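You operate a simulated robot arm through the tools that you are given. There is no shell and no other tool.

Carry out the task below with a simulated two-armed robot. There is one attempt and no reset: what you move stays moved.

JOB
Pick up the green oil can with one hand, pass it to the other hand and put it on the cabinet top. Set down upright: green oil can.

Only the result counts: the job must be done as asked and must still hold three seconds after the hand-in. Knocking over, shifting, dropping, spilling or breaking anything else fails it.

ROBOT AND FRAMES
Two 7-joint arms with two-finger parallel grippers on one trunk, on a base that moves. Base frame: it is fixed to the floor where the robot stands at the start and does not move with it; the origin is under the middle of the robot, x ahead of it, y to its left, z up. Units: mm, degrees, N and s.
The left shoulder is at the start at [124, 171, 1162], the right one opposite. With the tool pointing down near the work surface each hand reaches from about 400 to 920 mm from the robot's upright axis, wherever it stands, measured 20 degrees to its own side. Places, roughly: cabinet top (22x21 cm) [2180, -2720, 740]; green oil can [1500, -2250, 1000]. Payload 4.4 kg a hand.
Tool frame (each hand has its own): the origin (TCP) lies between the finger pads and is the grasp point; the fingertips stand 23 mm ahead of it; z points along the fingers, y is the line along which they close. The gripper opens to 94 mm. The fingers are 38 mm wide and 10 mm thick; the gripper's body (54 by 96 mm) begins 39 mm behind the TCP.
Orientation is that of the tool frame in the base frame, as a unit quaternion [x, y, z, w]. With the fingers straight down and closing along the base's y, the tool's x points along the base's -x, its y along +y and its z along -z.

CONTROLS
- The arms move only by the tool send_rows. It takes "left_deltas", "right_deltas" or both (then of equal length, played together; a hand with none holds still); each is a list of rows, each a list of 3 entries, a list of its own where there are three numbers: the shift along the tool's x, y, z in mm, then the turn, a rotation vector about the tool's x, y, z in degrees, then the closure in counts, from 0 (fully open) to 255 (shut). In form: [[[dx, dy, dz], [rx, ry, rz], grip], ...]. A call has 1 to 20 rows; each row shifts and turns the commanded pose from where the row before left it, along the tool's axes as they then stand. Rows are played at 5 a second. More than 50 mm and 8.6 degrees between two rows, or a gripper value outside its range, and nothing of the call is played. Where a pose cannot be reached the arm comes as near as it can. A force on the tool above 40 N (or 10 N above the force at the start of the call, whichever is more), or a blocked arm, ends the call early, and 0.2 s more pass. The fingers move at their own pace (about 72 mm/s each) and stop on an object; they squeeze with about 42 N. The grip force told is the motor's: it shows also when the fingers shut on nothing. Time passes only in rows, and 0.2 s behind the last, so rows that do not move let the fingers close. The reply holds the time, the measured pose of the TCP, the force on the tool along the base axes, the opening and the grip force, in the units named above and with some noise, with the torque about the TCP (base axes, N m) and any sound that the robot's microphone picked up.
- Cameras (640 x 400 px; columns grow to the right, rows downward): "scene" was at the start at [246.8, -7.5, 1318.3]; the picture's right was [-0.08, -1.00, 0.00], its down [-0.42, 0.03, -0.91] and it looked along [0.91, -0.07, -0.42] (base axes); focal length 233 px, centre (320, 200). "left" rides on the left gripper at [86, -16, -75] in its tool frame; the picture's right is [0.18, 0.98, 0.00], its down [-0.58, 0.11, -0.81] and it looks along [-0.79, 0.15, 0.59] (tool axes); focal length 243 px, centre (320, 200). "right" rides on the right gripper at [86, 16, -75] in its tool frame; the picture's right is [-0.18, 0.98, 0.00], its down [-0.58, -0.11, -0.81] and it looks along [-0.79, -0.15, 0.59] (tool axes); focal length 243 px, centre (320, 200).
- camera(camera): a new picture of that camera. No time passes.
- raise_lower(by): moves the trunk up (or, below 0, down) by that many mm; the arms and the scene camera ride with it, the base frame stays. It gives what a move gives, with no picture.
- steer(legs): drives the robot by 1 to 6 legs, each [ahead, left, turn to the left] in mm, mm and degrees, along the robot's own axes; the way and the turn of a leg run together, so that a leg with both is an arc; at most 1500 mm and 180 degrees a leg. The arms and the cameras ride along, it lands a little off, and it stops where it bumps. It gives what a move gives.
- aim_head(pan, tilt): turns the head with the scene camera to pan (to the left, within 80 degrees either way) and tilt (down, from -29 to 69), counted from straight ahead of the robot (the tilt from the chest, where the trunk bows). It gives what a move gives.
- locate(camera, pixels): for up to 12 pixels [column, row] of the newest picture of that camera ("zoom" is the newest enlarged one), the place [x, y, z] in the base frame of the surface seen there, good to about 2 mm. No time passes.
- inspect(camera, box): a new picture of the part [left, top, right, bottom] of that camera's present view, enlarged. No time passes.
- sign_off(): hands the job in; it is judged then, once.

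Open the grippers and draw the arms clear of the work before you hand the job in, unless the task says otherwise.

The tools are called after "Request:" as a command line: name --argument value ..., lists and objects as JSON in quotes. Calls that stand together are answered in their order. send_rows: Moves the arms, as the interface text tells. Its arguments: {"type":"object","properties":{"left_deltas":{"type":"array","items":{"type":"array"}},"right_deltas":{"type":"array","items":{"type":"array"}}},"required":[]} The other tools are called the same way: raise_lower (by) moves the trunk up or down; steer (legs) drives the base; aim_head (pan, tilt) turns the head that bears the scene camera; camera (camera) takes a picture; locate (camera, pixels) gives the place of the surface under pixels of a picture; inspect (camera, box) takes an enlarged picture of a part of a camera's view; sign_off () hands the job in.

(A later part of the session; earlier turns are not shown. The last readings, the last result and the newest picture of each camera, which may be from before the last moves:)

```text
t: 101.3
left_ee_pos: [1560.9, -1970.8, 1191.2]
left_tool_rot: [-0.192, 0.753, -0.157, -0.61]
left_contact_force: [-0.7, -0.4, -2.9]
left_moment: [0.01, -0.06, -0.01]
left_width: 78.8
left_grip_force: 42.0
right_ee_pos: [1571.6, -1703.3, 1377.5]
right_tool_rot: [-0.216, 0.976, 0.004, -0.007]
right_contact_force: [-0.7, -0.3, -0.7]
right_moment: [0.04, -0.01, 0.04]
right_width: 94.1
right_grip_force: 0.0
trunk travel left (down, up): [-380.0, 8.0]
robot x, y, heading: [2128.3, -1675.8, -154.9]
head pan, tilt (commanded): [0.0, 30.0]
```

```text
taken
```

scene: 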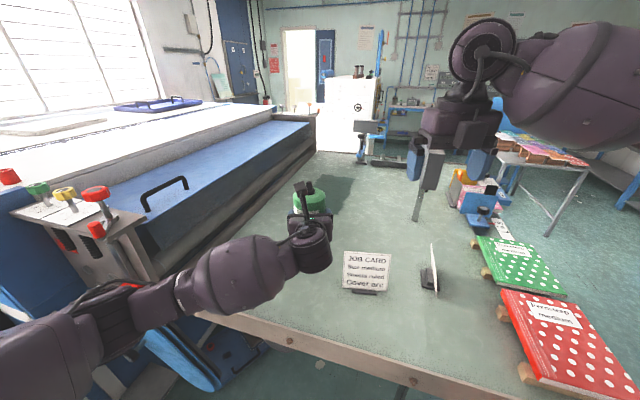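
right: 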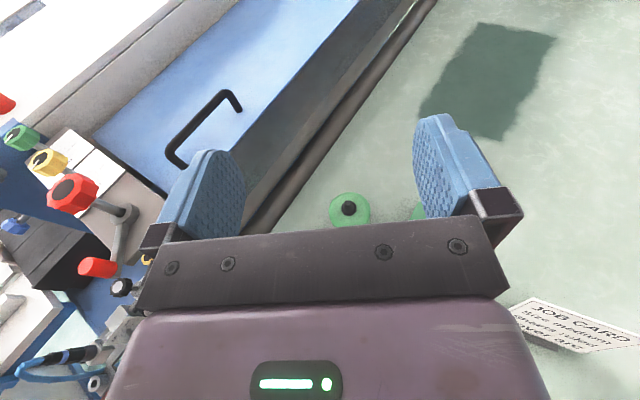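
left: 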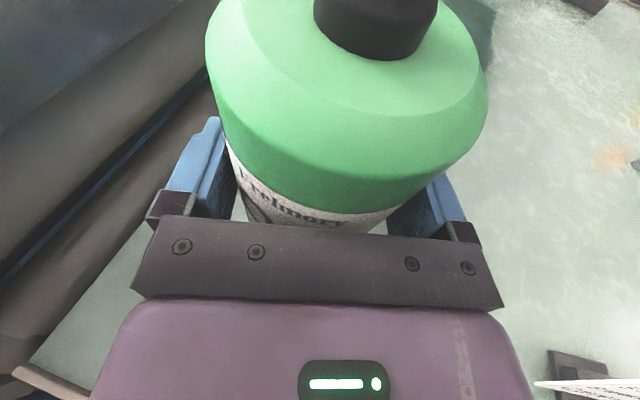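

The can is held upright in front at (310,200); the job card below is untouched. I zoom in to measure the can's exact position in the hand.

Request:
inspect --camera "scene" --box '[265, 165, 361, 225]'

Request:
camera --camera "left"

```text
6.67 times, centred on (313, 195) of scene
```

zoom: 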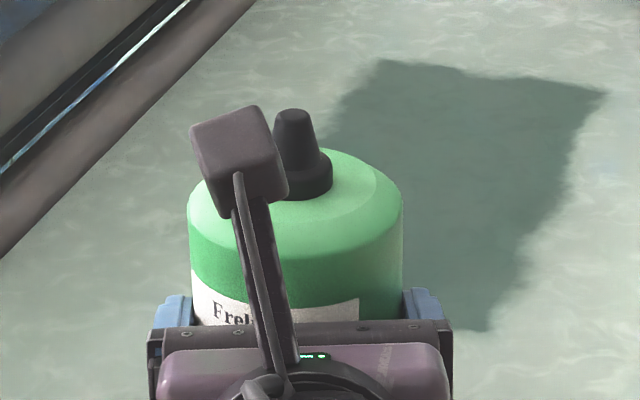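

```text
taken
```

left: 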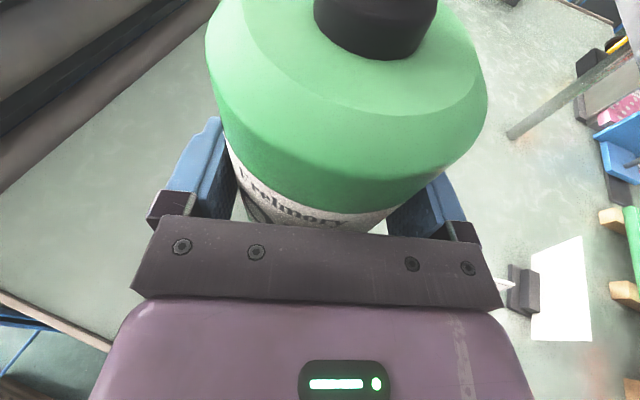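

Request:
locate --camera "zoom" --pixels '[[294, 112], [294, 125], [310, 190], [196, 230], [398, 230], [192, 260], [400, 260], [220, 250], [370, 270], [240, 150], [340, 200], [320, 250]]'

```text
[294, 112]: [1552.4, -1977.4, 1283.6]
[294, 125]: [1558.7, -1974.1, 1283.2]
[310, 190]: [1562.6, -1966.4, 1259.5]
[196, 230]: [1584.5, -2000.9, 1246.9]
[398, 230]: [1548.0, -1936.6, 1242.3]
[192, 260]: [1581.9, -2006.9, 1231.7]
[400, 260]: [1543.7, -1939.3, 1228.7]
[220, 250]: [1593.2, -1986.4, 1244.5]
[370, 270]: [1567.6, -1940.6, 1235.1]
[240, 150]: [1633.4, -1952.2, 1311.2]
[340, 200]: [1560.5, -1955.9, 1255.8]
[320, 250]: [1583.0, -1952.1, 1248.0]
```

The can axis is at about (1555,-1976.5), nozzle tip z 1283.5. I align the right hand (fingers down, closing line parallel to the left hand's) and move it over the can at z 1377, above the left camera stalk (1325).

Request:
send_rows --left_deltas '[[[0, 0, 0], [0, 0, 0], 255], [[0, 0, 0], [0, 0, 0], 255], [[0, 0, 0], [0, 0, 0], 255], [[0, 0, 0], [0, 0, 0], 255], [[0, 0, 0], [0, 0, 0], 255], [[0, 0, 0], [0, 0, 0], 255], [[0, 0, 0], [0, 0, 0], 255], [[0, 0, 0], [0, 0, 0], 255], [[0, 0, 0], [0, 0, 0], 255]]' --right_deltas '[[[0, 0, 0], [0.6, -0.7, -3.8], 0], [[20.9, -33, 0], [0, 0, 0], 0], [[20.9, -33, 0], [0, 0, 0], 0], [[20.9, -33, 0], [0, 0, 0], 0], [[20.9, -33, 0], [0, 0, 0], 0], [[20.9, -33, 0], [0, 0, 0], 0], [[20.9, -33, 0], [0, 0, 0], 0], [[20.9, -33, 0], [0, 0, 0], 0], [[0, 0, 0], [0, 0, 0], 0]]'

Request:
camera --camera "scene"

Request:
camera --camera "right"

```text
t: 103.3
left_ee_pos: [1560.2, -1969.6, 1191.1]
left_tool_rot: [-0.192, 0.753, -0.158, -0.61]
left_contact_force: [0.2, 1.1, -3.7]
left_moment: [0.07, -0.05, 0.04]
left_width: 78.9
left_grip_force: 42.1
right_ee_pos: [1552.7, -1974.6, 1378.8]
right_tool_rot: [-0.248, 0.969, 0.0, -0.001]
right_contact_force: [-0.2, 0.3, -0.1]
right_moment: [-0.01, -0.04, 0.04]
right_width: 94.0
right_grip_force: 0.1
trunk travel left (down, up): [-380.0, 8.0]
robot x, y, heading: [2130.4, -1677.3, -154.8]
head pan, tilt (commanded): [0.0, 30.0]
```

```text
taken
```

scene: 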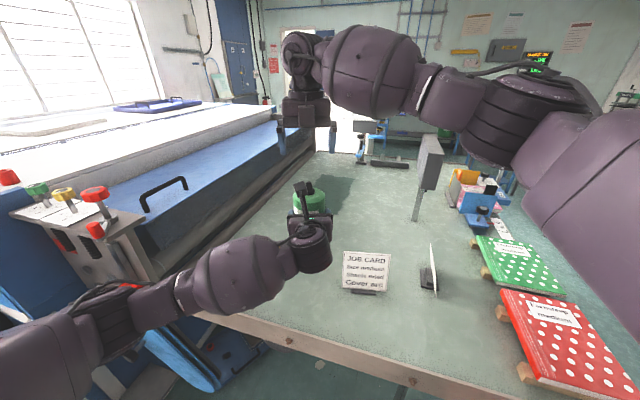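

```text
taken
```

right: 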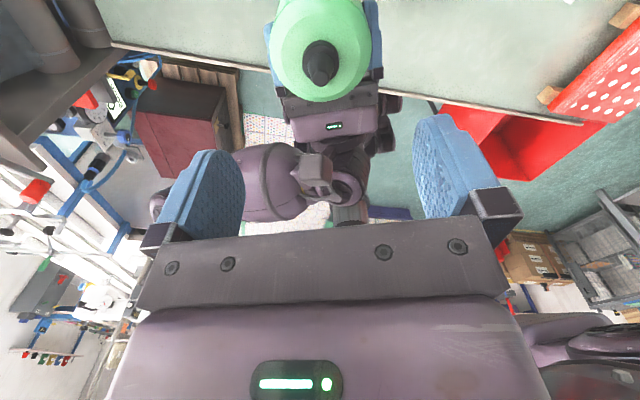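

The right camera's axis column is 320 and the nozzle appears at about (319,70), as expected for a centred hand. I verify with a close-up and measurements.

Request:
inspect --camera "right" --box '[240, 0, 400, 100]'

Request:
locate --camera "right" --pixels '[[318, 78], [318, 72], [300, 60], [340, 60], [275, 50], [365, 50], [318, 95], [280, 70], [355, 70], [318, 20], [290, 20], [350, 20]]'

```text
4.00 times, centred on (320, 50) of right
```

zoom: 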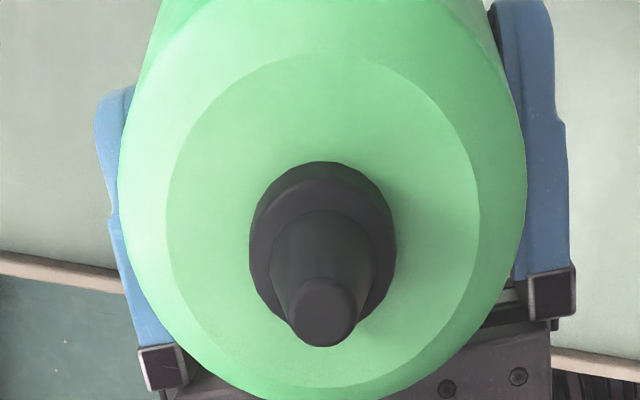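

```text
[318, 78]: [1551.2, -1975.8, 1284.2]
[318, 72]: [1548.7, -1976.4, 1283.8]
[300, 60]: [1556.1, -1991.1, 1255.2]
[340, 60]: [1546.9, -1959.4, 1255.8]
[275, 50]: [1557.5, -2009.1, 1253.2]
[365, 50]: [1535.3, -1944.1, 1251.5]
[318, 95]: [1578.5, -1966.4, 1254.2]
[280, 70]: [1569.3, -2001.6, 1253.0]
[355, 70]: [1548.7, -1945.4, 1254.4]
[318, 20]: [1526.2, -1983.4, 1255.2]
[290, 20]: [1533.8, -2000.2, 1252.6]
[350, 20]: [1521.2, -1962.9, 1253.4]
```

The nozzle tip projects at (321,78) against the predicted (320,77): aligned within 1 mm. I lower the right hand 100 mm around the nozzle, then check again.

Request:
send_rows --left_deltas '[[[0, 0, 0], [0, 0, 0], 255], [[0, 0, 0], [0, 0, 0], 255], [[0, 0, 0], [0, 0, 0], 255], [[0, 0, 0], [0, 0, 0], 255], [[0, 0, 0], [0, 0, 0], 255]]' --right_deltas '[[[0, 0, 25], [0, 0, 0], 0], [[0, 0, 25], [0, 0, 0], 0], [[0, 0, 25], [0, 0, 0], 0], [[0, 0, 20], [0, 0, 0], 0], [[0, 0, 0], [0, 0, 0], 0]]'

Request:
camera --camera "right"

Request:
inspect --camera "scene" --box '[240, 80, 400, 280]'

```text
t: 104.5
left_ee_pos: [1560.9, -1971.2, 1190.8]
left_tool_rot: [-0.193, 0.753, -0.158, -0.609]
left_contact_force: [0.0, -0.1, -4.2]
left_moment: [0.04, -0.04, 0.02]
left_width: 79.0
left_grip_force: 42.0
right_ee_pos: [1554.6, -1977.3, 1281.8]
right_tool_rot: [-0.249, 0.968, 0.001, 0.001]
right_contact_force: [-0.1, 0.5, 0.2]
right_moment: [-0.01, -0.02, 0.01]
right_width: 93.8
right_grip_force: 0.0
trunk travel left (down, up): [-380.0, 8.0]
robot x, y, heading: [2131.5, -1677.8, -154.8]
head pan, tilt (commanded): [0.0, 30.0]
```

```text
taken
```

right: 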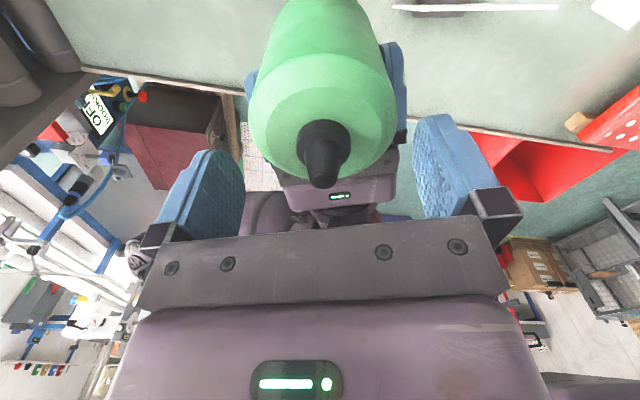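

```text
2.00 times, centred on (320, 180) of scene
```

zoom: 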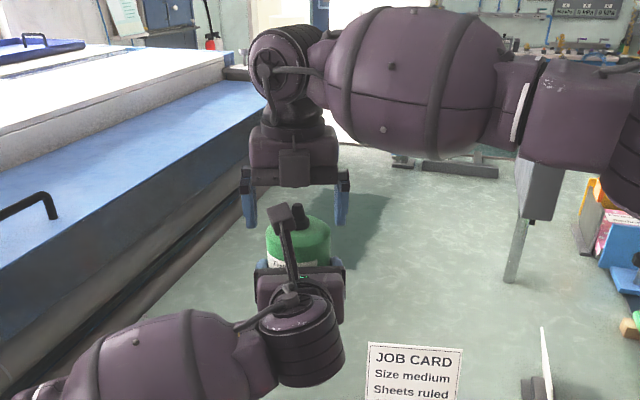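

The right hand surrounds the nozzle at z 1282 with no contact. I check the lateral alignment with a close-up before the last 34 mm.

Request:
inspect --camera "right" --box '[220, 80, 440, 218]'

Request:
locate --camera "right" --pixels '[[324, 175], [318, 178], [330, 178], [255, 115], [392, 115], [260, 140], [388, 140], [324, 120], [300, 170], [345, 170], [205, 160], [430, 140]]'

```text
2.90 times, centred on (330, 149) of right
```

zoom: 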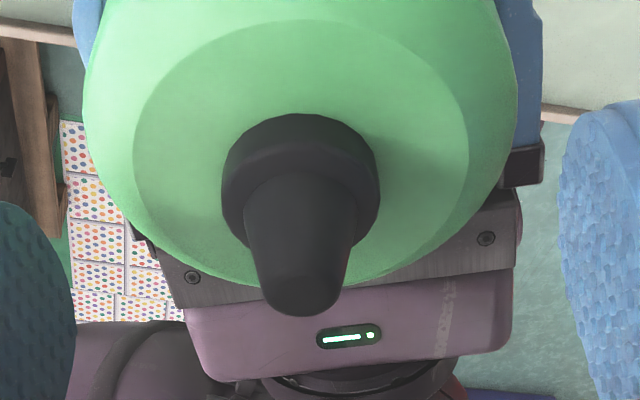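

```text
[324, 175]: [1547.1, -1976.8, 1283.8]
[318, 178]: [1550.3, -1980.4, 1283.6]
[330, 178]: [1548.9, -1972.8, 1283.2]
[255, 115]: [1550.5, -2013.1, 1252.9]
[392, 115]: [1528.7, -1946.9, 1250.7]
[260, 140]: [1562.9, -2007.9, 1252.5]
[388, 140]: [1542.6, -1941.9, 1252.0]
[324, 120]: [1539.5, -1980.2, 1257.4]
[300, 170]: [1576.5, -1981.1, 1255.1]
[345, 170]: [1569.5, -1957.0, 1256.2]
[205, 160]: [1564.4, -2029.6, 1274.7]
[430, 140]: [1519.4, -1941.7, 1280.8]
```

The can axis is about 2 mm to the hand's +y side (can centred at column 324, expected 320). I correct that and lower the final 33 mm in small steps.

Request:
send_rows --left_deltas '[[[0, 0, 0], [0, 0, 0], 255], [[0, 0, 0], [0, 0, 0], 255], [[0, 0, 0], [0, 0, 0], 255], [[0, 0, 0], [0, 0, 0], 255], [[0, 0, 0], [0, 0, 0], 255], [[0, 0, 0], [0, 0, 0], 255]]' --right_deltas '[[[0.5, 2.2, 0], [0, 0, 0], 0], [[0, 0, 10], [0, 0, 0], 0], [[0, 0, 10], [0, 0, 0], 0], [[0, 0, 10], [0, 0, 0], 0], [[0, 0, 3], [0, 0, 0], 0], [[0, 0, 0], [0, 0, 0], 0]]'

Request:
camera --camera "right"

Request:
inspect --camera "scene" --box '[260, 130, 360, 255]'

```text
t: 105.9
left_ee_pos: [1562.0, -1971.5, 1190.3]
left_tool_rot: [-0.193, 0.753, -0.158, -0.609]
left_contact_force: [-0.2, -0.9, -4.8]
left_moment: [0.02, -0.01, 0.01]
left_width: 78.9
left_grip_force: 41.6
right_ee_pos: [1553.0, -1974.4, 1247.8]
right_tool_rot: [-0.249, 0.968, 0.001, -0.001]
right_contact_force: [0.1, 0.3, -0.7]
right_moment: [0.01, -0.01, 0.0]
right_width: 94.2
right_grip_force: 0.0
trunk travel left (down, up): [-380.0, 8.0]
robot x, y, heading: [2126.9, -1678.8, -154.9]
head pan, tilt (commanded): [0.0, 30.0]
```

```text
taken
```

right: 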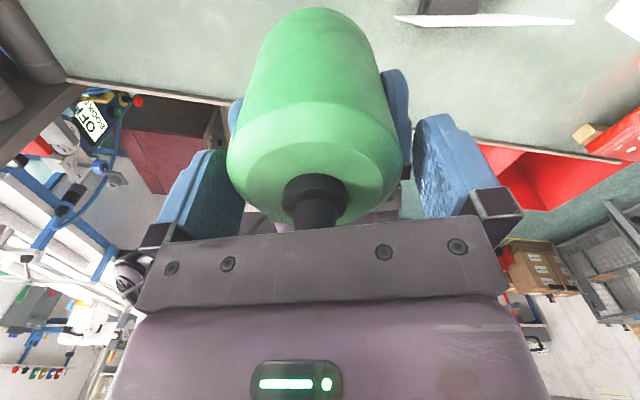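

```text
3.20 times, centred on (310, 192) of scene
```

zoom: 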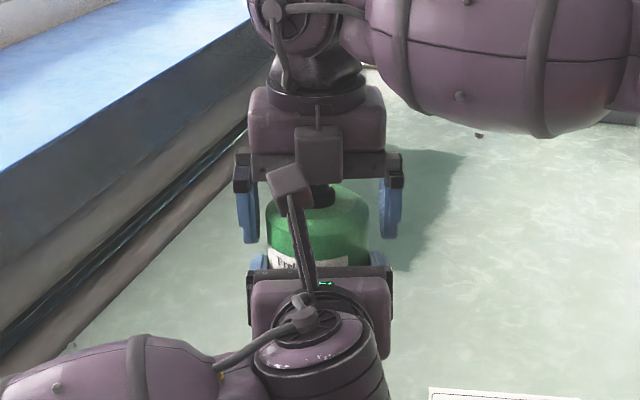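

The right fingers now straddle the can's upper body with no contact force; the left grips lower down. I close the right gripper.

Request:
send_rows --left_deltas '[[[0, 0, 0], [0, 0, 0], 255], [[0, 0, 0], [0, 0, 0], 255], [[0, 0, 0], [0, 0, 0], 255], [[0, 0, 0], [0, 0, 0], 255], [[0, 0, 0], [0, 0, 0], 255]]' --right_deltas '[[[0, 0, 0], [0, 0, 0], 40], [[0, 0, 0], [0, 0, 0], 120], [[0, 0, 0], [0, 0, 0], 255], [[0, 0, 0], [0, 0, 0], 255], [[0, 0, 0], [0, 0, 0], 255]]'

Request:
camera --camera "right"

```text
t: 107.1
left_ee_pos: [1560.7, -1970.4, 1189.5]
left_tool_rot: [-0.192, 0.753, -0.157, -0.61]
left_contact_force: [-4.3, 15.1, -2.8]
left_moment: [-0.49, -0.22, -0.31]
left_width: 78.9
left_grip_force: 41.7
right_ee_pos: [1553.4, -1975.9, 1247.9]
right_tool_rot: [-0.249, 0.969, 0.001, 0.0]
right_contact_force: [4.8, -13.7, 0.3]
right_moment: [-0.36, -0.09, 0.16]
right_width: 78.7
right_grip_force: 42.0
trunk travel left (down, up): [-380.0, 8.0]
robot x, y, heading: [2129.8, -1674.8, -154.7]
head pan, tilt (commanded): [0.0, 30.0]
```

```text
taken
```

right: 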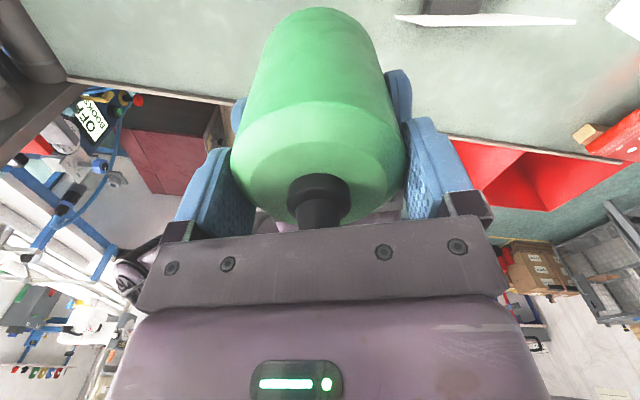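

Both hands hold the can (78.7 mm, 42 N each); a 15 N sideways load shows a small misalignment, so I relax the right hand by 0.8 mm and then open the left gripper.

Request:
send_rows --left_deltas '[[[0, 0, 0], [0, 0, 0], 255], [[0, 0, 0], [0, 0, 0], 255]]' --right_deltas '[[[0, -0.8, 0], [0, 0, 0], 255], [[0, 0, 0], [0, 0, 0], 255]]'

```text
t: 107.7
left_ee_pos: [1561.1, -1971.3, 1190.4]
left_tool_rot: [-0.192, 0.753, -0.157, -0.61]
left_contact_force: [-4.6, 13.7, -0.7]
left_moment: [-0.1, -0.07, -0.87]
left_width: 79.0
left_grip_force: 41.9
right_ee_pos: [1553.9, -1974.8, 1248.8]
right_tool_rot: [-0.249, 0.968, 0.0, 0.0]
right_contact_force: [4.1, -13.6, 0.7]
right_moment: [-0.69, -0.15, 0.79]
right_width: 78.7
right_grip_force: 42.1
trunk travel left (down, up): [-380.0, 8.0]
robot x, y, heading: [2129.6, -1675.5, -154.8]
head pan, tilt (commanded): [0.0, 30.0]
```

The side load is mostly unchanged and modest. I open the left gripper fully while the right holds.

Request:
send_rows --left_deltas '[[[0, 0, 0], [0, 0, 0], 0], [[0, 0, 0], [0, 0, 0], 0], [[0, 0, 0], [0, 0, 0], 0]]' --right_deltas '[[[0, 0, 0], [0, 0, 0], 255], [[0, 0, 0], [0, 0, 0], 255], [[0, 0, 0], [0, 0, 0], 255]]'

Request:
camera --camera "left"

Request:
camera --camera "right"

```text
t: 108.5
left_ee_pos: [1561.1, -1971.3, 1190.4]
left_tool_rot: [-0.193, 0.753, -0.158, -0.609]
left_contact_force: [0.0, 0.1, -0.2]
left_moment: [0.01, -0.01, 0.0]
left_width: 93.9
left_grip_force: 0.1
right_ee_pos: [1552.9, -1974.3, 1249.5]
right_tool_rot: [-0.248, 0.969, 0.0, 0.0]
right_contact_force: [-0.5, 0.4, 0.3]
right_moment: [0.06, -0.03, -0.02]
right_width: 79.0
right_grip_force: 42.2
trunk travel left (down, up): [-380.0, 8.0]
robot x, y, heading: [2130.9, -1675.3, -155.0]
head pan, tilt (commanded): [0.0, 30.0]
```

```text
taken
```

left: 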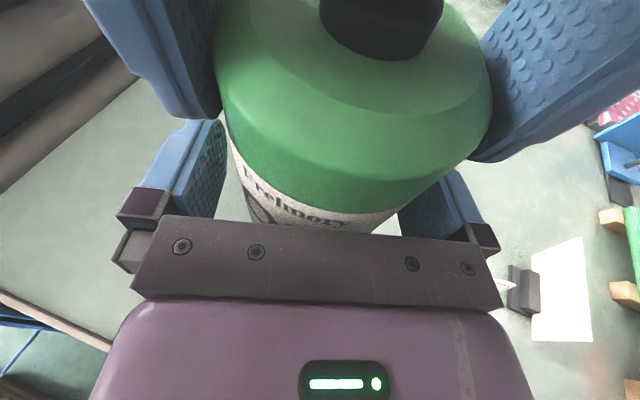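

```text
taken
```

right: 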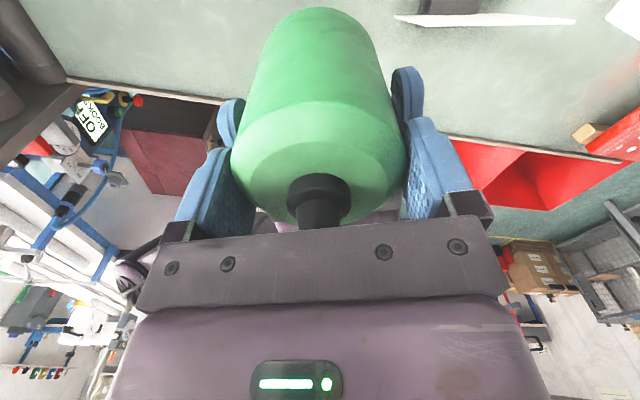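

The left hand is free (force zero) and the right holds the can at 79 mm. I withdraw the left hand straight backwards by 110 mm.

Request:
send_rows --left_deltas '[[[-2.1, 0, -9.8], [0, 0, 0], 0], [[-4.2, 0, -19.6], [0, 0, 0], 0], [[-5.2, 0, -24.5], [0, 0, 0], 0], [[-5.2, 0, -24.5], [0, 0, 0], 0], [[-6.2, 0, -29.3], [0, 0, 0], 0], [[0, 0, 0], [0, 0, 0], 0]]' --right_deltas '[[[0, 0, 0], [0, 0, 0], 255], [[0, 0, 0], [0, 0, 0], 255], [[0, 0, 0], [0, 0, 0], 255], [[0, 0, 0], [0, 0, 0], 255], [[0, 0, 0], [0, 0, 0], 255], [[0, 0, 0], [0, 0, 0], 255]]'

Request:
camera --camera "scene"

Request:
camera --camera "left"

```text
t: 109.9
left_ee_pos: [1660.0, -1917.8, 1189.7]
left_tool_rot: [-0.193, 0.753, -0.158, -0.609]
left_contact_force: [0.4, 0.0, -0.1]
left_moment: [-0.02, -0.04, 0.02]
left_width: 93.6
left_grip_force: 0.0
right_ee_pos: [1554.1, -1975.2, 1248.6]
right_tool_rot: [-0.249, 0.969, 0.001, 0.0]
right_contact_force: [-1.2, 0.1, -0.4]
right_moment: [-0.01, -0.02, 0.0]
right_width: 78.6
right_grip_force: 41.8
trunk travel left (down, up): [-380.0, 8.0]
robot x, y, heading: [2130.2, -1676.8, -154.8]
head pan, tilt (commanded): [0.0, 30.0]
```

```text
taken
```

scene: 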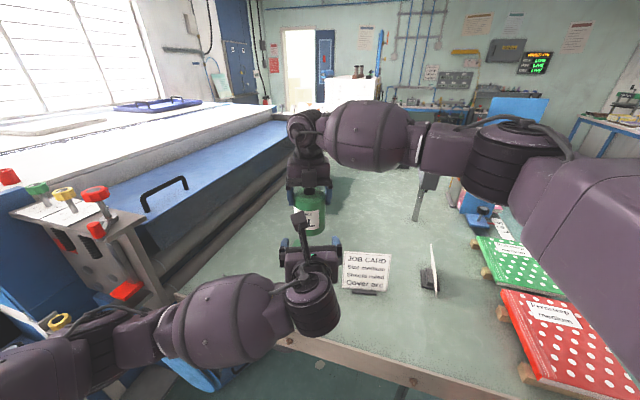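

```text
taken
```

left: 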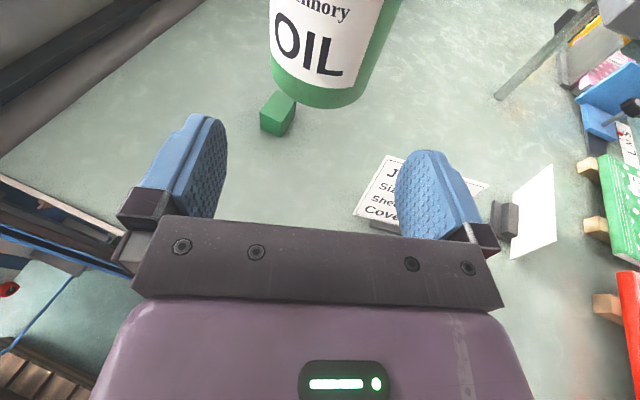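

The handover is done: the can hangs free in the right hand. I move the left hand 260 mm out to the left, away from the can, and raise the right hand by 60 mm.

Request:
send_rows --left_deltas '[[[0.4, -37, 2.3], [0, 0, 0], 0], [[0.4, -37, 2.3], [0, 0, 0], 0], [[0.4, -37, 2.3], [0, 0, 0], 0], [[0.4, -37, 2.3], [0, 0, 0], 0], [[0.4, -37, 2.3], [0, 0, 0], 0], [[0.4, -37, 2.3], [0, 0, 0], 0], [[0.4, -37, 2.3], [0, 0, 0], 0], [[0, 0, 0], [0, 0, 0], 0]]' --right_deltas '[[[0, 0, 0], [0, 0, 0], 255], [[0, 0, 0], [0, 0, 0], 255], [[0, 0, -10], [0, 0, 0], 255], [[0, 0, -15], [0, 0, 0], 255], [[0, 0, -15], [0, 0, 0], 255], [[0, 0, -20], [0, 0, 0], 255], [[0, 0, 0], [0, 0, 0], 255], [[0, 0, 0], [0, 0, 0], 255]]'

Request:
camera --camera "scene"

```text
t: 111.7
left_ee_pos: [1770.3, -2154.8, 1190.5]
left_tool_rot: [-0.192, 0.753, -0.157, -0.609]
left_contact_force: [-0.7, 0.2, 0.2]
left_moment: [0.01, 0.02, -0.01]
left_width: 93.9
left_grip_force: 0.1
right_ee_pos: [1553.6, -1974.2, 1307.3]
right_tool_rot: [-0.249, 0.969, 0.001, 0.0]
right_contact_force: [0.4, -0.7, -4.0]
right_moment: [0.02, 0.0, 0.03]
right_width: 78.9
right_grip_force: 42.1
trunk travel left (down, up): [-380.0, 8.0]
robot x, y, heading: [2128.7, -1671.5, -155.0]
head pan, tilt (commanded): [0.0, 30.0]
```

```text
taken
```

scene: 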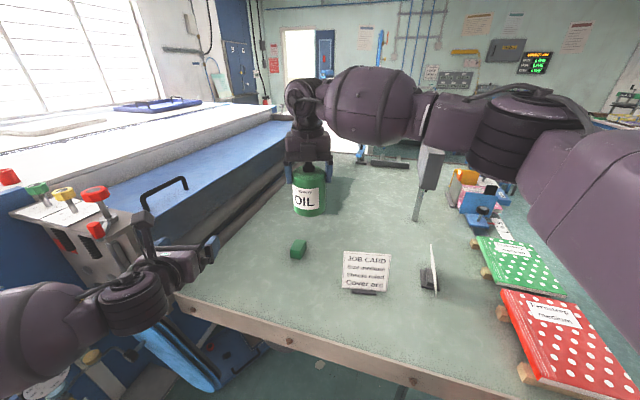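

The can is upright in the right hand and its weight (4 N) shows there. I back the base away from the table and machine to about (2200,-1480) before turning.

Request:
steer --legs '[[-145, -144, 0]]'

```text
t: 113.6
left_ee_pos: [1844.7, -1974.9, 1188.7]
left_tool_rot: [-0.195, 0.752, -0.159, -0.609]
left_contact_force: [0.6, -0.3, 0.5]
left_moment: [0.01, 0.0, -0.02]
left_width: 94.0
left_grip_force: 0.1
right_ee_pos: [1627.2, -1796.6, 1308.5]
right_tool_rot: [-0.251, 0.968, 0.001, 0.0]
right_contact_force: [0.2, -1.0, -4.0]
right_moment: [0.03, 0.03, 0.0]
right_width: 78.6
right_grip_force: 42.3
trunk travel left (down, up): [-380.0, 8.0]
robot x, y, heading: [2200.9, -1495.8, -154.0]
head pan, tilt (commanded): [0.0, 30.0]
```

Clear of the furniture, I bring the right hand with the can to its own side (fwd 520, right 180), start turning it about the vertical so its camera faces the robot again, and pitch the left hand fingers-down.

Request:
send_rows --left_deltas '[[[0, 0, 0], [0, -7.8, 0], 0], [[0, 0, 0], [0, -7.8, 0], 0], [[0, 0, 0], [0, -7.8, 0], 0], [[0, 0, 0], [0, -7.8, 0], 0], [[0, 0, 0], [0, -7.8, 0], 0], [[0, 0, 0], [0, -7.8, 0], 0], [[0, 0, 0], [0, -7.8, 0], 0], [[0, 0, 0], [0, -7.8, 0], 0], [[0, 0, 0], [0, -7.8, 0], 0], [[0, 0, 0], [0, -7.8, 0], 0], [[0, 0, 0], [0, 0, 0], 0], [[0, 0, 0], [0, 0, 0], 0], [[0, 0, 0], [0, 0, 0], 0], [[0, 0, 0], [0, 0, 0], 0], [[0, 0, 0], [0, 0, 0], 0], [[0, 0, 0], [0, 0, 0], 0]]' --right_deltas '[[[-21, 33, 0], [0, 0, 0], 255], [[-21, 33, 0], [0, 0, 0], 255], [[-21, 33, 0], [0, 0, 0], 255], [[-21, 33, 0], [0, 0, 0], 255], [[-21, 33, 0], [0, 0, 0], 255], [[-21, 33, 0], [0, 0, 0], 255], [[0, 0, 0], [0, 0, -8], 255], [[0, 0, 0], [0, 0, -8], 255], [[0, 0, 0], [0, 0, -8], 255], [[0, 0, 0], [0, 0, -8], 255], [[0, 0, 0], [0, 0, -8], 255], [[0, 0, 0], [0, 0, -8], 255], [[0, 0, 0], [0, 0, -8], 255], [[0, 0, 0], [0, 0, -8], 255], [[0, 0, 0], [0, 0, -8], 255], [[0, 0, 0], [0, 0, -8], 255]]'

Request:
camera --camera "scene"

```text
t: 117.0
left_ee_pos: [1845.0, -1974.7, 1189.8]
left_tool_rot: [-0.252, 0.968, 0.0, 0.001]
left_contact_force: [-0.1, -0.3, 0.4]
left_moment: [-0.01, -0.02, 0.01]
left_width: 94.1
left_grip_force: 0.1
right_ee_pos: [1640.7, -1561.2, 1307.7]
right_tool_rot: [0.815, -0.58, -0.001, 0.0]
right_contact_force: [0.8, -0.3, -4.3]
right_moment: [0.01, 0.01, 0.01]
right_width: 79.1
right_grip_force: 41.7
trunk travel left (down, up): [-380.0, 8.0]
robot x, y, heading: [2200.6, -1492.0, -154.3]
head pan, tilt (commanded): [0.0, 30.0]
```

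```text
taken
```

scene: 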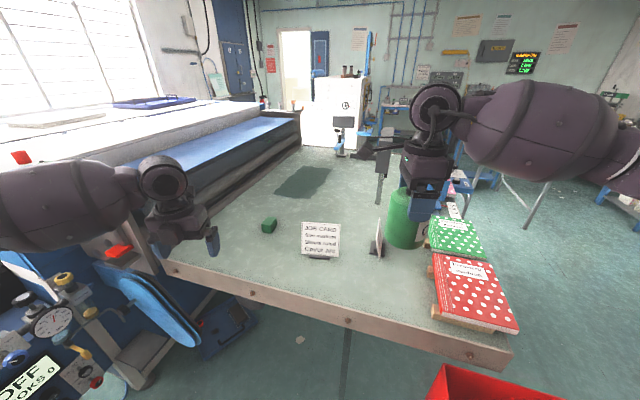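

The can is at (403,218) in view, well above the books. I finish turning the right hand (96 degrees more) and lift and retract the left hand.

Request:
send_rows --left_deltas '[[[-22, -6, -35], [0, 0, 0], 0], [[-22, -6, -35], [0, 0, 0], 0], [[-22, -6, -35], [0, 0, 0], 0], [[-22, -6, -35], [0, 0, 0], 0], [[0, 0, 0], [0, 0, 0], 0], [[0, 0, 0], [0, 0, 0], 0], [[0, 0, 0], [0, 0, 0], 0], [[0, 0, 0], [0, 0, 0], 0], [[0, 0, 0], [0, 0, 0], 0], [[0, 0, 0], [0, 0, 0], 0], [[0, 0, 0], [0, 0, 0], 0], [[0, 0, 0], [0, 0, 0], 0], [[0, 0, 0], [0, 0, 0], 0]]' --right_deltas '[[[0, 0, 0], [0, 0, -8], 255], [[0, 0, 0], [0, 0, -8], 255], [[0, 0, 0], [0, 0, -8], 255], [[0, 0, 0], [0, 0, -8], 255], [[0, 0, 0], [0, 0, -8], 255], [[0, 0, 0], [0, 0, -8], 255], [[0, 0, 0], [0, 0, -8], 255], [[0, 0, 0], [0, 0, -8], 255], [[0, 0, 0], [0, 0, -8], 255], [[0, 0, 0], [0, 0, -8], 255], [[0, 0, 0], [0, 0, -8], 255], [[0, 0, 0], [0, 0, -8], 255], [[0, 0, 0], [0, 0, 0], 255]]'

Request:
camera --camera "right"

```text
t: 119.8
left_ee_pos: [1934.0, -1955.3, 1330.2]
left_tool_rot: [-0.252, 0.968, -0.001, 0.001]
left_contact_force: [-0.3, 0.2, -1.4]
left_moment: [0.02, -0.01, 0.0]
left_width: 94.0
left_grip_force: 0.0
right_ee_pos: [1642.0, -1561.2, 1308.1]
right_tool_rot: [0.976, 0.218, 0.0, -0.001]
right_contact_force: [0.9, 0.6, -4.3]
right_moment: [-0.02, 0.0, 0.0]
right_width: 79.0
right_grip_force: 41.9
trunk travel left (down, up): [-380.0, 8.0]
robot x, y, heading: [2202.3, -1492.9, -154.4]
head pan, tilt (commanded): [0.0, 30.0]
```

```text
taken
```

right: 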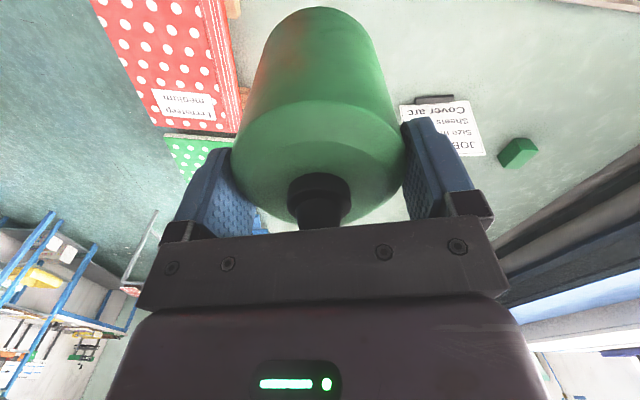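

The right hand now has its camera towards the robot and holds the can firmly. I turn the base left by 91 degrees to heading about -63 here, where there is space.

Request:
steer --legs '[[0, 0, 91.4]]'

Request:
camera --camera "scene"

```text
t: 123.4
left_ee_pos: [2616.4, -1830.8, 1330.2]
left_tool_rot: [0.816, -0.578, 0.0, 0.001]
left_contact_force: [0.3, 1.4, -0.7]
left_moment: [-0.05, 0.05, 0.0]
left_width: 94.0
left_grip_force: 0.0
right_ee_pos: [2177.9, -2054.3, 1306.9]
right_tool_rot: [0.606, 0.795, -0.002, -0.001]
right_contact_force: [1.0, 0.1, -4.2]
right_moment: [-0.01, 0.02, 0.03]
right_width: 78.9
right_grip_force: 42.3
trunk travel left (down, up): [-380.0, 8.0]
robot x, y, heading: [2198.7, -1490.1, -74.3]
head pan, tilt (commanded): [0.0, 30.0]
stopped in leg 1: the robot was blocked; the commanded pose is now the measured one
```

```text
taken
```

scene: 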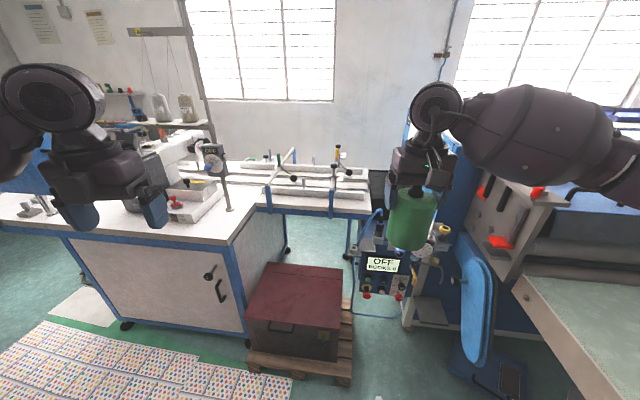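

The turn was blocked at heading -74: the base's rear right corner met the reject stand's leg near (1893,-1334). I move the base forward-left away from it and then look at the stand.

Request:
steer --legs '[[20, 90, 0], [120, 0, 0]]'

Request:
aim_head --pan -80 --tilt 35

Request:
camera --camera "scene"

```text
t: 125.7
left_ee_pos: [2735.5, -1941.9, 1330.2]
left_tool_rot: [0.816, -0.579, 0.001, -0.001]
left_contact_force: [0.1, -0.6, -0.1]
left_moment: [0.01, -0.02, -0.01]
left_width: 94.1
left_grip_force: 0.1
right_ee_pos: [2299.3, -2162.2, 1307.9]
right_tool_rot: [0.607, 0.795, 0.0, -0.001]
right_contact_force: [1.0, -0.6, -4.3]
right_moment: [0.0, -0.04, 0.03]
right_width: 79.1
right_grip_force: 41.9
trunk travel left (down, up): [-380.0, 8.0]
robot x, y, heading: [2327.2, -1600.6, -74.2]
head pan, tilt (commanded): [0.0, 30.0]
```

```text
t: 127.2
left_ee_pos: [2737.0, -1942.0, 1329.7]
left_tool_rot: [0.816, -0.578, 0.001, 0.0]
left_contact_force: [-0.4, 0.7, -0.7]
left_moment: [0.0, 0.01, 0.03]
left_width: 94.0
left_grip_force: 0.0
right_ee_pos: [2298.7, -2162.4, 1307.1]
right_tool_rot: [0.607, 0.794, 0.0, -0.001]
right_contact_force: [1.1, 0.0, -4.1]
right_moment: [-0.03, 0.0, 0.02]
right_width: 79.1
right_grip_force: 42.6
trunk travel left (down, up): [-380.0, 8.0]
robot x, y, heading: [2330.3, -1598.4, -74.1]
head pan, tilt (commanded): [-80.0, 35.0]
```

```text
taken
```

scene: 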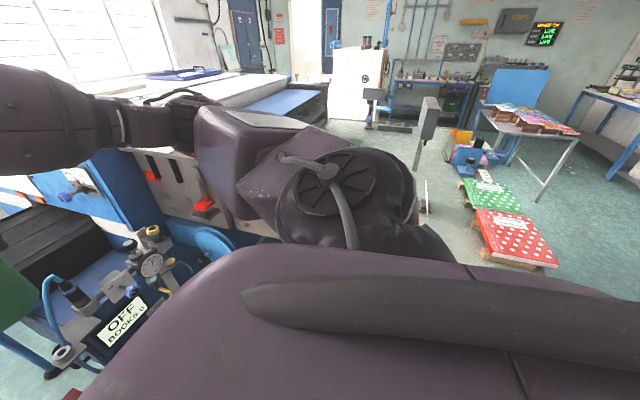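

The stand is hidden behind the arm from here, but the base is now 500 mm away from it. I extend the right arm to its placing reach (730 ahead, 225 right) while still high and look at the elbow.

Request:
send_rows --right_deltas '[[[-39, -8, 0], [0, 0, 0], 255], [[-39, -8, 0], [0, 0, 0], 255], [[-39, -8, 0], [0, 0, 0], 255], [[-39, -8, 0], [0, 0, 0], 255], [[-39, -8, 0], [0, 0, 0], 255], [[0, 0, 0], [0, 0, 0], 255]]'

Request:
aim_head --pan -25 --tilt 25

Request:
camera --camera "scene"

```text
t: 128.6
left_ee_pos: [2734.9, -1940.5, 1332.4]
left_tool_rot: [0.816, -0.579, 0.002, 0.0]
left_contact_force: [-0.9, -0.1, -0.6]
left_moment: [-0.01, -0.04, 0.0]
left_width: 94.1
left_grip_force: 0.1
right_ee_pos: [2312.6, -2362.2, 1307.9]
right_tool_rot: [0.607, 0.795, -0.001, 0.0]
right_contact_force: [-0.6, 0.7, -3.0]
right_moment: [0.0, 0.01, 0.02]
right_width: 79.1
right_grip_force: 41.9
trunk travel left (down, up): [-380.0, 8.0]
robot x, y, heading: [2326.8, -1599.8, -74.3]
head pan, tilt (commanded): [-80.0, 35.0]
```

```text
t: 129.8
left_ee_pos: [2734.7, -1941.0, 1330.2]
left_tool_rot: [0.816, -0.578, 0.002, 0.0]
left_contact_force: [0.3, 0.4, -0.2]
left_moment: [-0.04, 0.0, 0.02]
left_width: 94.2
left_grip_force: 0.1
right_ee_pos: [2310.4, -2361.6, 1306.4]
right_tool_rot: [0.607, 0.795, -0.001, -0.001]
right_contact_force: [-0.1, 0.5, -3.7]
right_moment: [0.01, -0.02, 0.02]
right_width: 79.1
right_grip_force: 42.4
trunk travel left (down, up): [-380.0, 8.0]
robot x, y, heading: [2327.2, -1598.2, -74.2]
head pan, tilt (commanded): [-25.0, 25.0]
```

```text
taken
```

scene: 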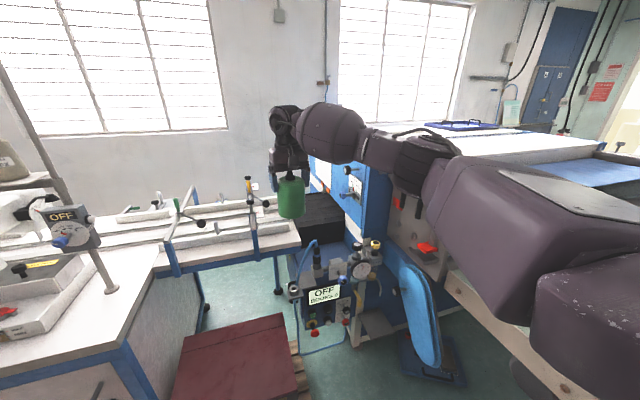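

The arm is nearly straight now. I measure wrist, forearm and elbow positions to judge clearance over the machine.

Request:
locate --camera "scene" --pixels '[[330, 150], [375, 165], [415, 190], [430, 150], [450, 145], [415, 155], [290, 130], [470, 250], [290, 205], [318, 250], [362, 265], [320, 215]]'

Request:
inspect --camera "scene" --box '[250, 160, 410, 360]'

```text
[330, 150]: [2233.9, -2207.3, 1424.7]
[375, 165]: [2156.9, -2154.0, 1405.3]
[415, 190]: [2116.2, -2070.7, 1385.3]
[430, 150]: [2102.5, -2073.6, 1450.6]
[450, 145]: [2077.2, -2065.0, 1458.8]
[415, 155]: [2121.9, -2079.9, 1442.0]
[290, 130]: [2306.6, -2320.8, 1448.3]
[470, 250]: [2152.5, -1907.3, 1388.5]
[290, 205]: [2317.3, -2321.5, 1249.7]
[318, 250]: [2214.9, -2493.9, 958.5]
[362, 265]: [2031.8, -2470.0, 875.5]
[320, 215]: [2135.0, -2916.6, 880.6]
```

```text
2.00 times, centred on (330, 260) of scene
```

zoom: 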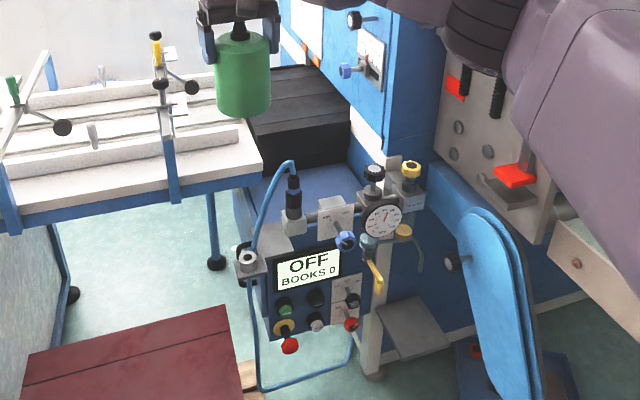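

The elbow is at about z 1390, 350 mm to the robot's right, as planned. Now I measure the free area of the cabinet top (blue surface around zoom (310,175)) and its surroundings.

Request:
locate --camera "zoom" --pixels '[[262, 185], [255, 200], [320, 175], [345, 190], [360, 160], [300, 165], [340, 165], [262, 240], [292, 165], [262, 155], [385, 160], [270, 172]]'

```text
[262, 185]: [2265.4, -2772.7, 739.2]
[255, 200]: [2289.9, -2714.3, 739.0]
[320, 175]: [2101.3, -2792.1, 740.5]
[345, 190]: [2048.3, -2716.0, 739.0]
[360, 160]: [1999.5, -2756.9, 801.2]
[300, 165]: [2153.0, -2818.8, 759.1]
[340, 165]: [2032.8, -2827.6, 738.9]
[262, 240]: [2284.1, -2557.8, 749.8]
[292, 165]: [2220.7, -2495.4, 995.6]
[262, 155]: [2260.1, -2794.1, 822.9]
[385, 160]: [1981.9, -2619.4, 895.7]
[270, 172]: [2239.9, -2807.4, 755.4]
```

The top's free blue area spans about x 2048-2290, y -2615 to -2808 at z 740. To keep the elbow away from the machine plate I want a longer, straighter reach (about 850 mm ahead). I back off a little and test that reach here in free space, with the trunk 150 mm lower.

Request:
steer --legs '[[-120, 60, 0]]'

Request:
raise_lower --by -150

Request:
send_rows --right_deltas '[[[-30, 0, 0], [0, 0, 0], 255], [[-30, 0, 0], [0, 0, 0], 255], [[-30, 0, 0], [0, 0, 0], 255], [[-30, 0, 0], [0, 0, 0], 255], [[0, 0, 0], [0, 0, 0], 255]]'

```text
t: 131.1
left_ee_pos: [2762.5, -1811.2, 1330.9]
left_tool_rot: [0.815, -0.579, 0.001, 0.0]
left_contact_force: [-0.2, 0.5, 0.0]
left_moment: [-0.03, 0.0, -0.01]
left_width: 94.1
left_grip_force: 0.0
right_ee_pos: [2336.1, -2230.1, 1306.8]
right_tool_rot: [0.608, 0.794, 0.0, -0.001]
right_contact_force: [0.4, 0.6, -3.2]
right_moment: [0.0, 0.01, -0.02]
right_width: 79.1
right_grip_force: 41.8
trunk travel left (down, up): [-380.0, 8.0]
robot x, y, heading: [2349.3, -1469.5, -74.3]
head pan, tilt (commanded): [-25.0, 25.0]
```

```text
t: 132.9
left_ee_pos: [2763.0, -1809.5, 1180.6]
left_tool_rot: [0.815, -0.58, 0.001, 0.0]
left_contact_force: [-0.3, 0.1, 1.3]
left_moment: [-0.01, -0.01, 0.0]
left_width: 94.0
left_grip_force: 0.1
right_ee_pos: [2336.6, -2229.7, 1157.8]
right_tool_rot: [0.607, 0.794, -0.001, 0.0]
right_contact_force: [-0.2, 0.9, -3.7]
right_moment: [-0.07, -0.03, -0.03]
right_width: 78.9
right_grip_force: 41.8
trunk travel left (down, up): [-230.0, 158.0]
robot x, y, heading: [2354.8, -1470.5, -74.4]
head pan, tilt (commanded): [-25.0, 25.0]
```

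```text
t: 134.1
left_ee_pos: [2763.9, -1811.2, 1179.8]
left_tool_rot: [0.815, -0.579, 0.0, 0.0]
left_contact_force: [-0.3, -0.8, 0.5]
left_moment: [-0.02, 0.04, 0.01]
left_width: 94.1
left_grip_force: 0.0
right_ee_pos: [2364.0, -2325.9, 1157.2]
right_tool_rot: [0.606, 0.795, -0.001, -0.002]
right_contact_force: [-0.3, -0.1, -4.2]
right_moment: [0.01, 0.03, 0.02]
right_width: 79.1
right_grip_force: 42.3
right hand out of reach, approached as far as the arm can: row 4
trunk travel left (down, up): [-230.0, 158.0]
robot x, y, heading: [2349.5, -1467.6, -74.3]
head pan, tilt (commanded): [-25.0, 25.0]
```

The maximum reach is about 830 mm ahead at this height. Before choosing the placing station I need the base's real front extent, so I look at the robot's own base with the left hand camera, which faces back toward the robot.

Request:
camera --camera "left"

Request:
camera --camera "right"

```text
taken
```

left: 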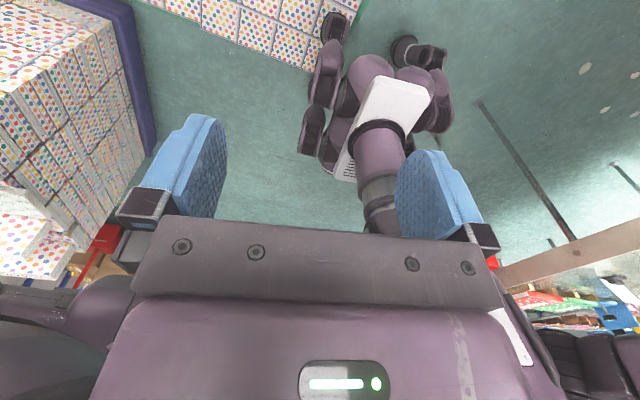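

```text
taken
```

right: 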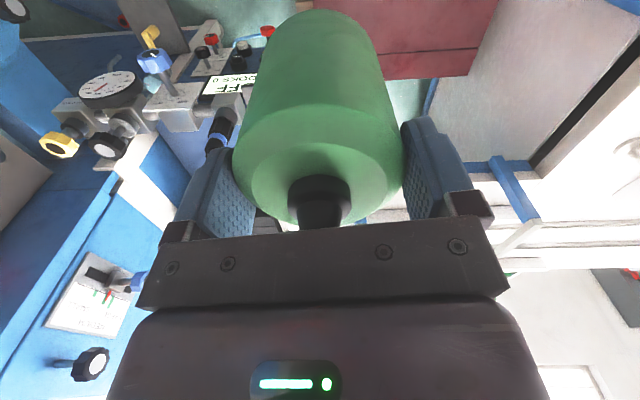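

The base is visible: a slim column on four wheel legs. I measure the outermost wheel points.

Request:
locate --camera "left" --pixels '[[335, 14], [322, 30], [325, 55], [312, 85], [305, 130], [325, 160], [400, 42], [440, 60], [448, 110], [432, 50], [415, 85], [350, 120]]'

Request:
inspect --camera "left" --box '[280, 0, 480, 180]'

```text
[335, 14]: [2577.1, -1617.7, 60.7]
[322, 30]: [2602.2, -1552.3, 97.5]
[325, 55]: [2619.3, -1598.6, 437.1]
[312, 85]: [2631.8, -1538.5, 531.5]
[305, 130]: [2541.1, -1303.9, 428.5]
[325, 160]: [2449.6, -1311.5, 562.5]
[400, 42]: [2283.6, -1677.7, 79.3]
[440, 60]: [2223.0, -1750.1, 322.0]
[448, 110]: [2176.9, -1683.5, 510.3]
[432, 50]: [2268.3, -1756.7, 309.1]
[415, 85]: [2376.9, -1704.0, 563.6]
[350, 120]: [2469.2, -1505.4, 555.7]
```

```text
2.22 times, centred on (380, 90) of left
```

zoom: 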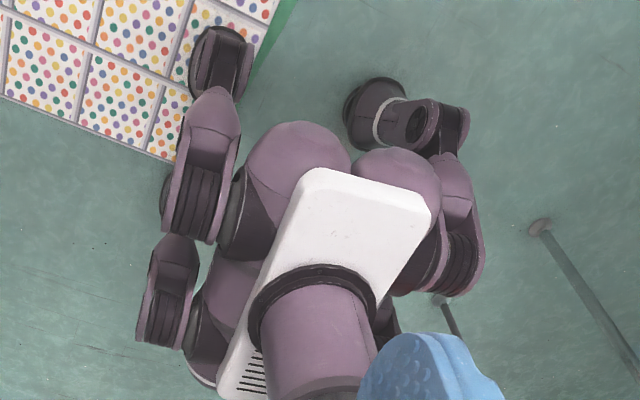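

The base is a wheel-legged body reaching about 260 mm ahead and 255 mm to the sides, so I can plan a station near (2187,-1913) with heading -75. I now check the pole and bench on the left for the parked left hand.

Request:
raise_lower --by 150

Request:
aim_head --pan 5 --tilt 25

Request:
camera --camera "scene"

```text
t: 135.8
left_ee_pos: [2761.7, -1811.2, 1329.7]
left_tool_rot: [0.815, -0.579, 0.001, -0.001]
left_contact_force: [0.2, 0.5, 0.0]
left_moment: [0.02, -0.01, -0.03]
left_width: 94.0
left_grip_force: 0.0
right_ee_pos: [2355.1, -2294.3, 1405.9]
right_tool_rot: [0.606, 0.793, -0.041, 0.053]
right_contact_force: [-0.1, 0.2, -3.1]
right_moment: [0.0, -0.01, 0.01]
right_width: 79.2
right_grip_force: 41.8
trunk travel left (down, up): [-380.0, 8.0]
robot x, y, heading: [2349.1, -1468.9, -74.4]
head pan, tilt (commanded): [-25.0, 25.0]
```

```text
t: 136.8
left_ee_pos: [2762.5, -1812.6, 1330.6]
left_tool_rot: [0.815, -0.579, 0.002, 0.0]
left_contact_force: [0.0, 0.3, -0.5]
left_moment: [0.0, 0.03, 0.0]
left_width: 94.0
left_grip_force: 0.0
right_ee_pos: [2353.8, -2295.0, 1406.9]
right_tool_rot: [0.606, 0.793, -0.041, 0.053]
right_contact_force: [0.2, 0.3, -3.7]
right_moment: [0.0, 0.01, -0.02]
right_width: 79.1
right_grip_force: 41.9
trunk travel left (down, up): [-380.0, 8.0]
robot x, y, heading: [2355.8, -1467.2, -74.2]
head pan, tilt (commanded): [5.0, 25.0]
```

```text
taken
```

scene: 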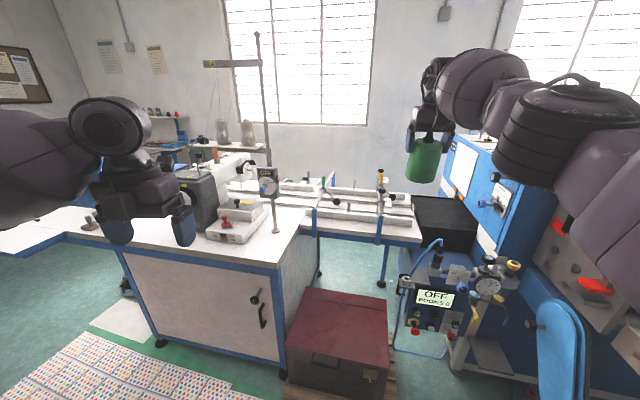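

Raising the trunk from the stretched pose left the right hand at z 1406 tilted 7.7 degrees; I straighten it upright again and bring it back to 755 mm ahead at z 1085. I also measure the pole at (275,228)/(262,100).

Request:
locate --camera "scene" --pixels '[[276, 230], [267, 180], [262, 100], [258, 40], [230, 63], [300, 232], [228, 215], [415, 225], [240, 160], [283, 370], [437, 243], [490, 285]]'

Request:
send_rows --right_deltas '[[[0, 0, 0], [0, 3.9, 0], 255], [[0, 0, 0], [0, 3.8, 0], 255], [[0, 0, 0], [0, 0, 0], 255]]'

```text
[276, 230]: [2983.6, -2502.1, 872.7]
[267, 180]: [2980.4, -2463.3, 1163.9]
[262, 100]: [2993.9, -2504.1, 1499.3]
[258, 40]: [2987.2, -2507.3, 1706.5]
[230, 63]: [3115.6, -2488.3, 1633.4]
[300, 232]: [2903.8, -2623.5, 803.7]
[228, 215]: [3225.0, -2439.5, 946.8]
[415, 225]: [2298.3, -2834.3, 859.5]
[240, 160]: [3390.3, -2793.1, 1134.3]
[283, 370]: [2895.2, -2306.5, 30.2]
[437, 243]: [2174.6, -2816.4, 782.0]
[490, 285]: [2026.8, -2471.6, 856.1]
```

```text
t: 137.6
left_ee_pos: [2762.4, -1811.7, 1331.1]
left_tool_rot: [0.815, -0.579, 0.001, 0.001]
left_contact_force: [0.7, 0.0, -0.3]
left_moment: [0.0, -0.01, 0.0]
left_width: 93.8
left_grip_force: 0.1
right_ee_pos: [2359.5, -2281.7, 1403.7]
right_tool_rot: [0.607, 0.793, -0.027, 0.041]
right_contact_force: [0.6, -0.2, -4.6]
right_moment: [0.05, -0.03, 0.03]
right_width: 79.0
right_grip_force: 42.3
right hand out of reach, approached as far as the arm can: row 1, 2
trunk travel left (down, up): [-380.0, 8.0]
robot x, y, heading: [2356.3, -1469.5, -74.4]
head pan, tilt (commanded): [5.0, 25.0]
```

The pole (x 2985) is far from the left hand's parking place. The right hand is still at its stretch limit up there, so I pull it back and down first and then level it.

Request:
send_rows --right_deltas '[[[15, 0, 35], [0, 0, 0], 255], [[15, 0, 35], [0, 0, 0], 255], [[10, 0, 40], [0, 2.6, 0], 255], [[0, 0, 40], [0, 2.8, 0], 255], [[0, 0, 0], [0, 0, 0], 255]]'

```text
t: 138.8
left_ee_pos: [2762.4, -1809.2, 1330.6]
left_tool_rot: [0.815, -0.579, 0.002, 0.0]
left_contact_force: [-0.2, -0.4, 0.0]
left_moment: [-0.02, -0.02, 0.03]
left_width: 94.1
left_grip_force: 0.0
right_ee_pos: [2353.2, -2253.4, 1249.8]
right_tool_rot: [0.607, 0.795, 0.001, 0.004]
right_contact_force: [-0.2, -0.5, -4.5]
right_moment: [0.0, -0.03, 0.03]
right_width: 79.1
right_grip_force: 42.2
trunk travel left (down, up): [-380.0, 8.0]
robot x, y, heading: [2354.4, -1471.2, -74.2]
head pan, tilt (commanded): [5.0, 25.0]
```

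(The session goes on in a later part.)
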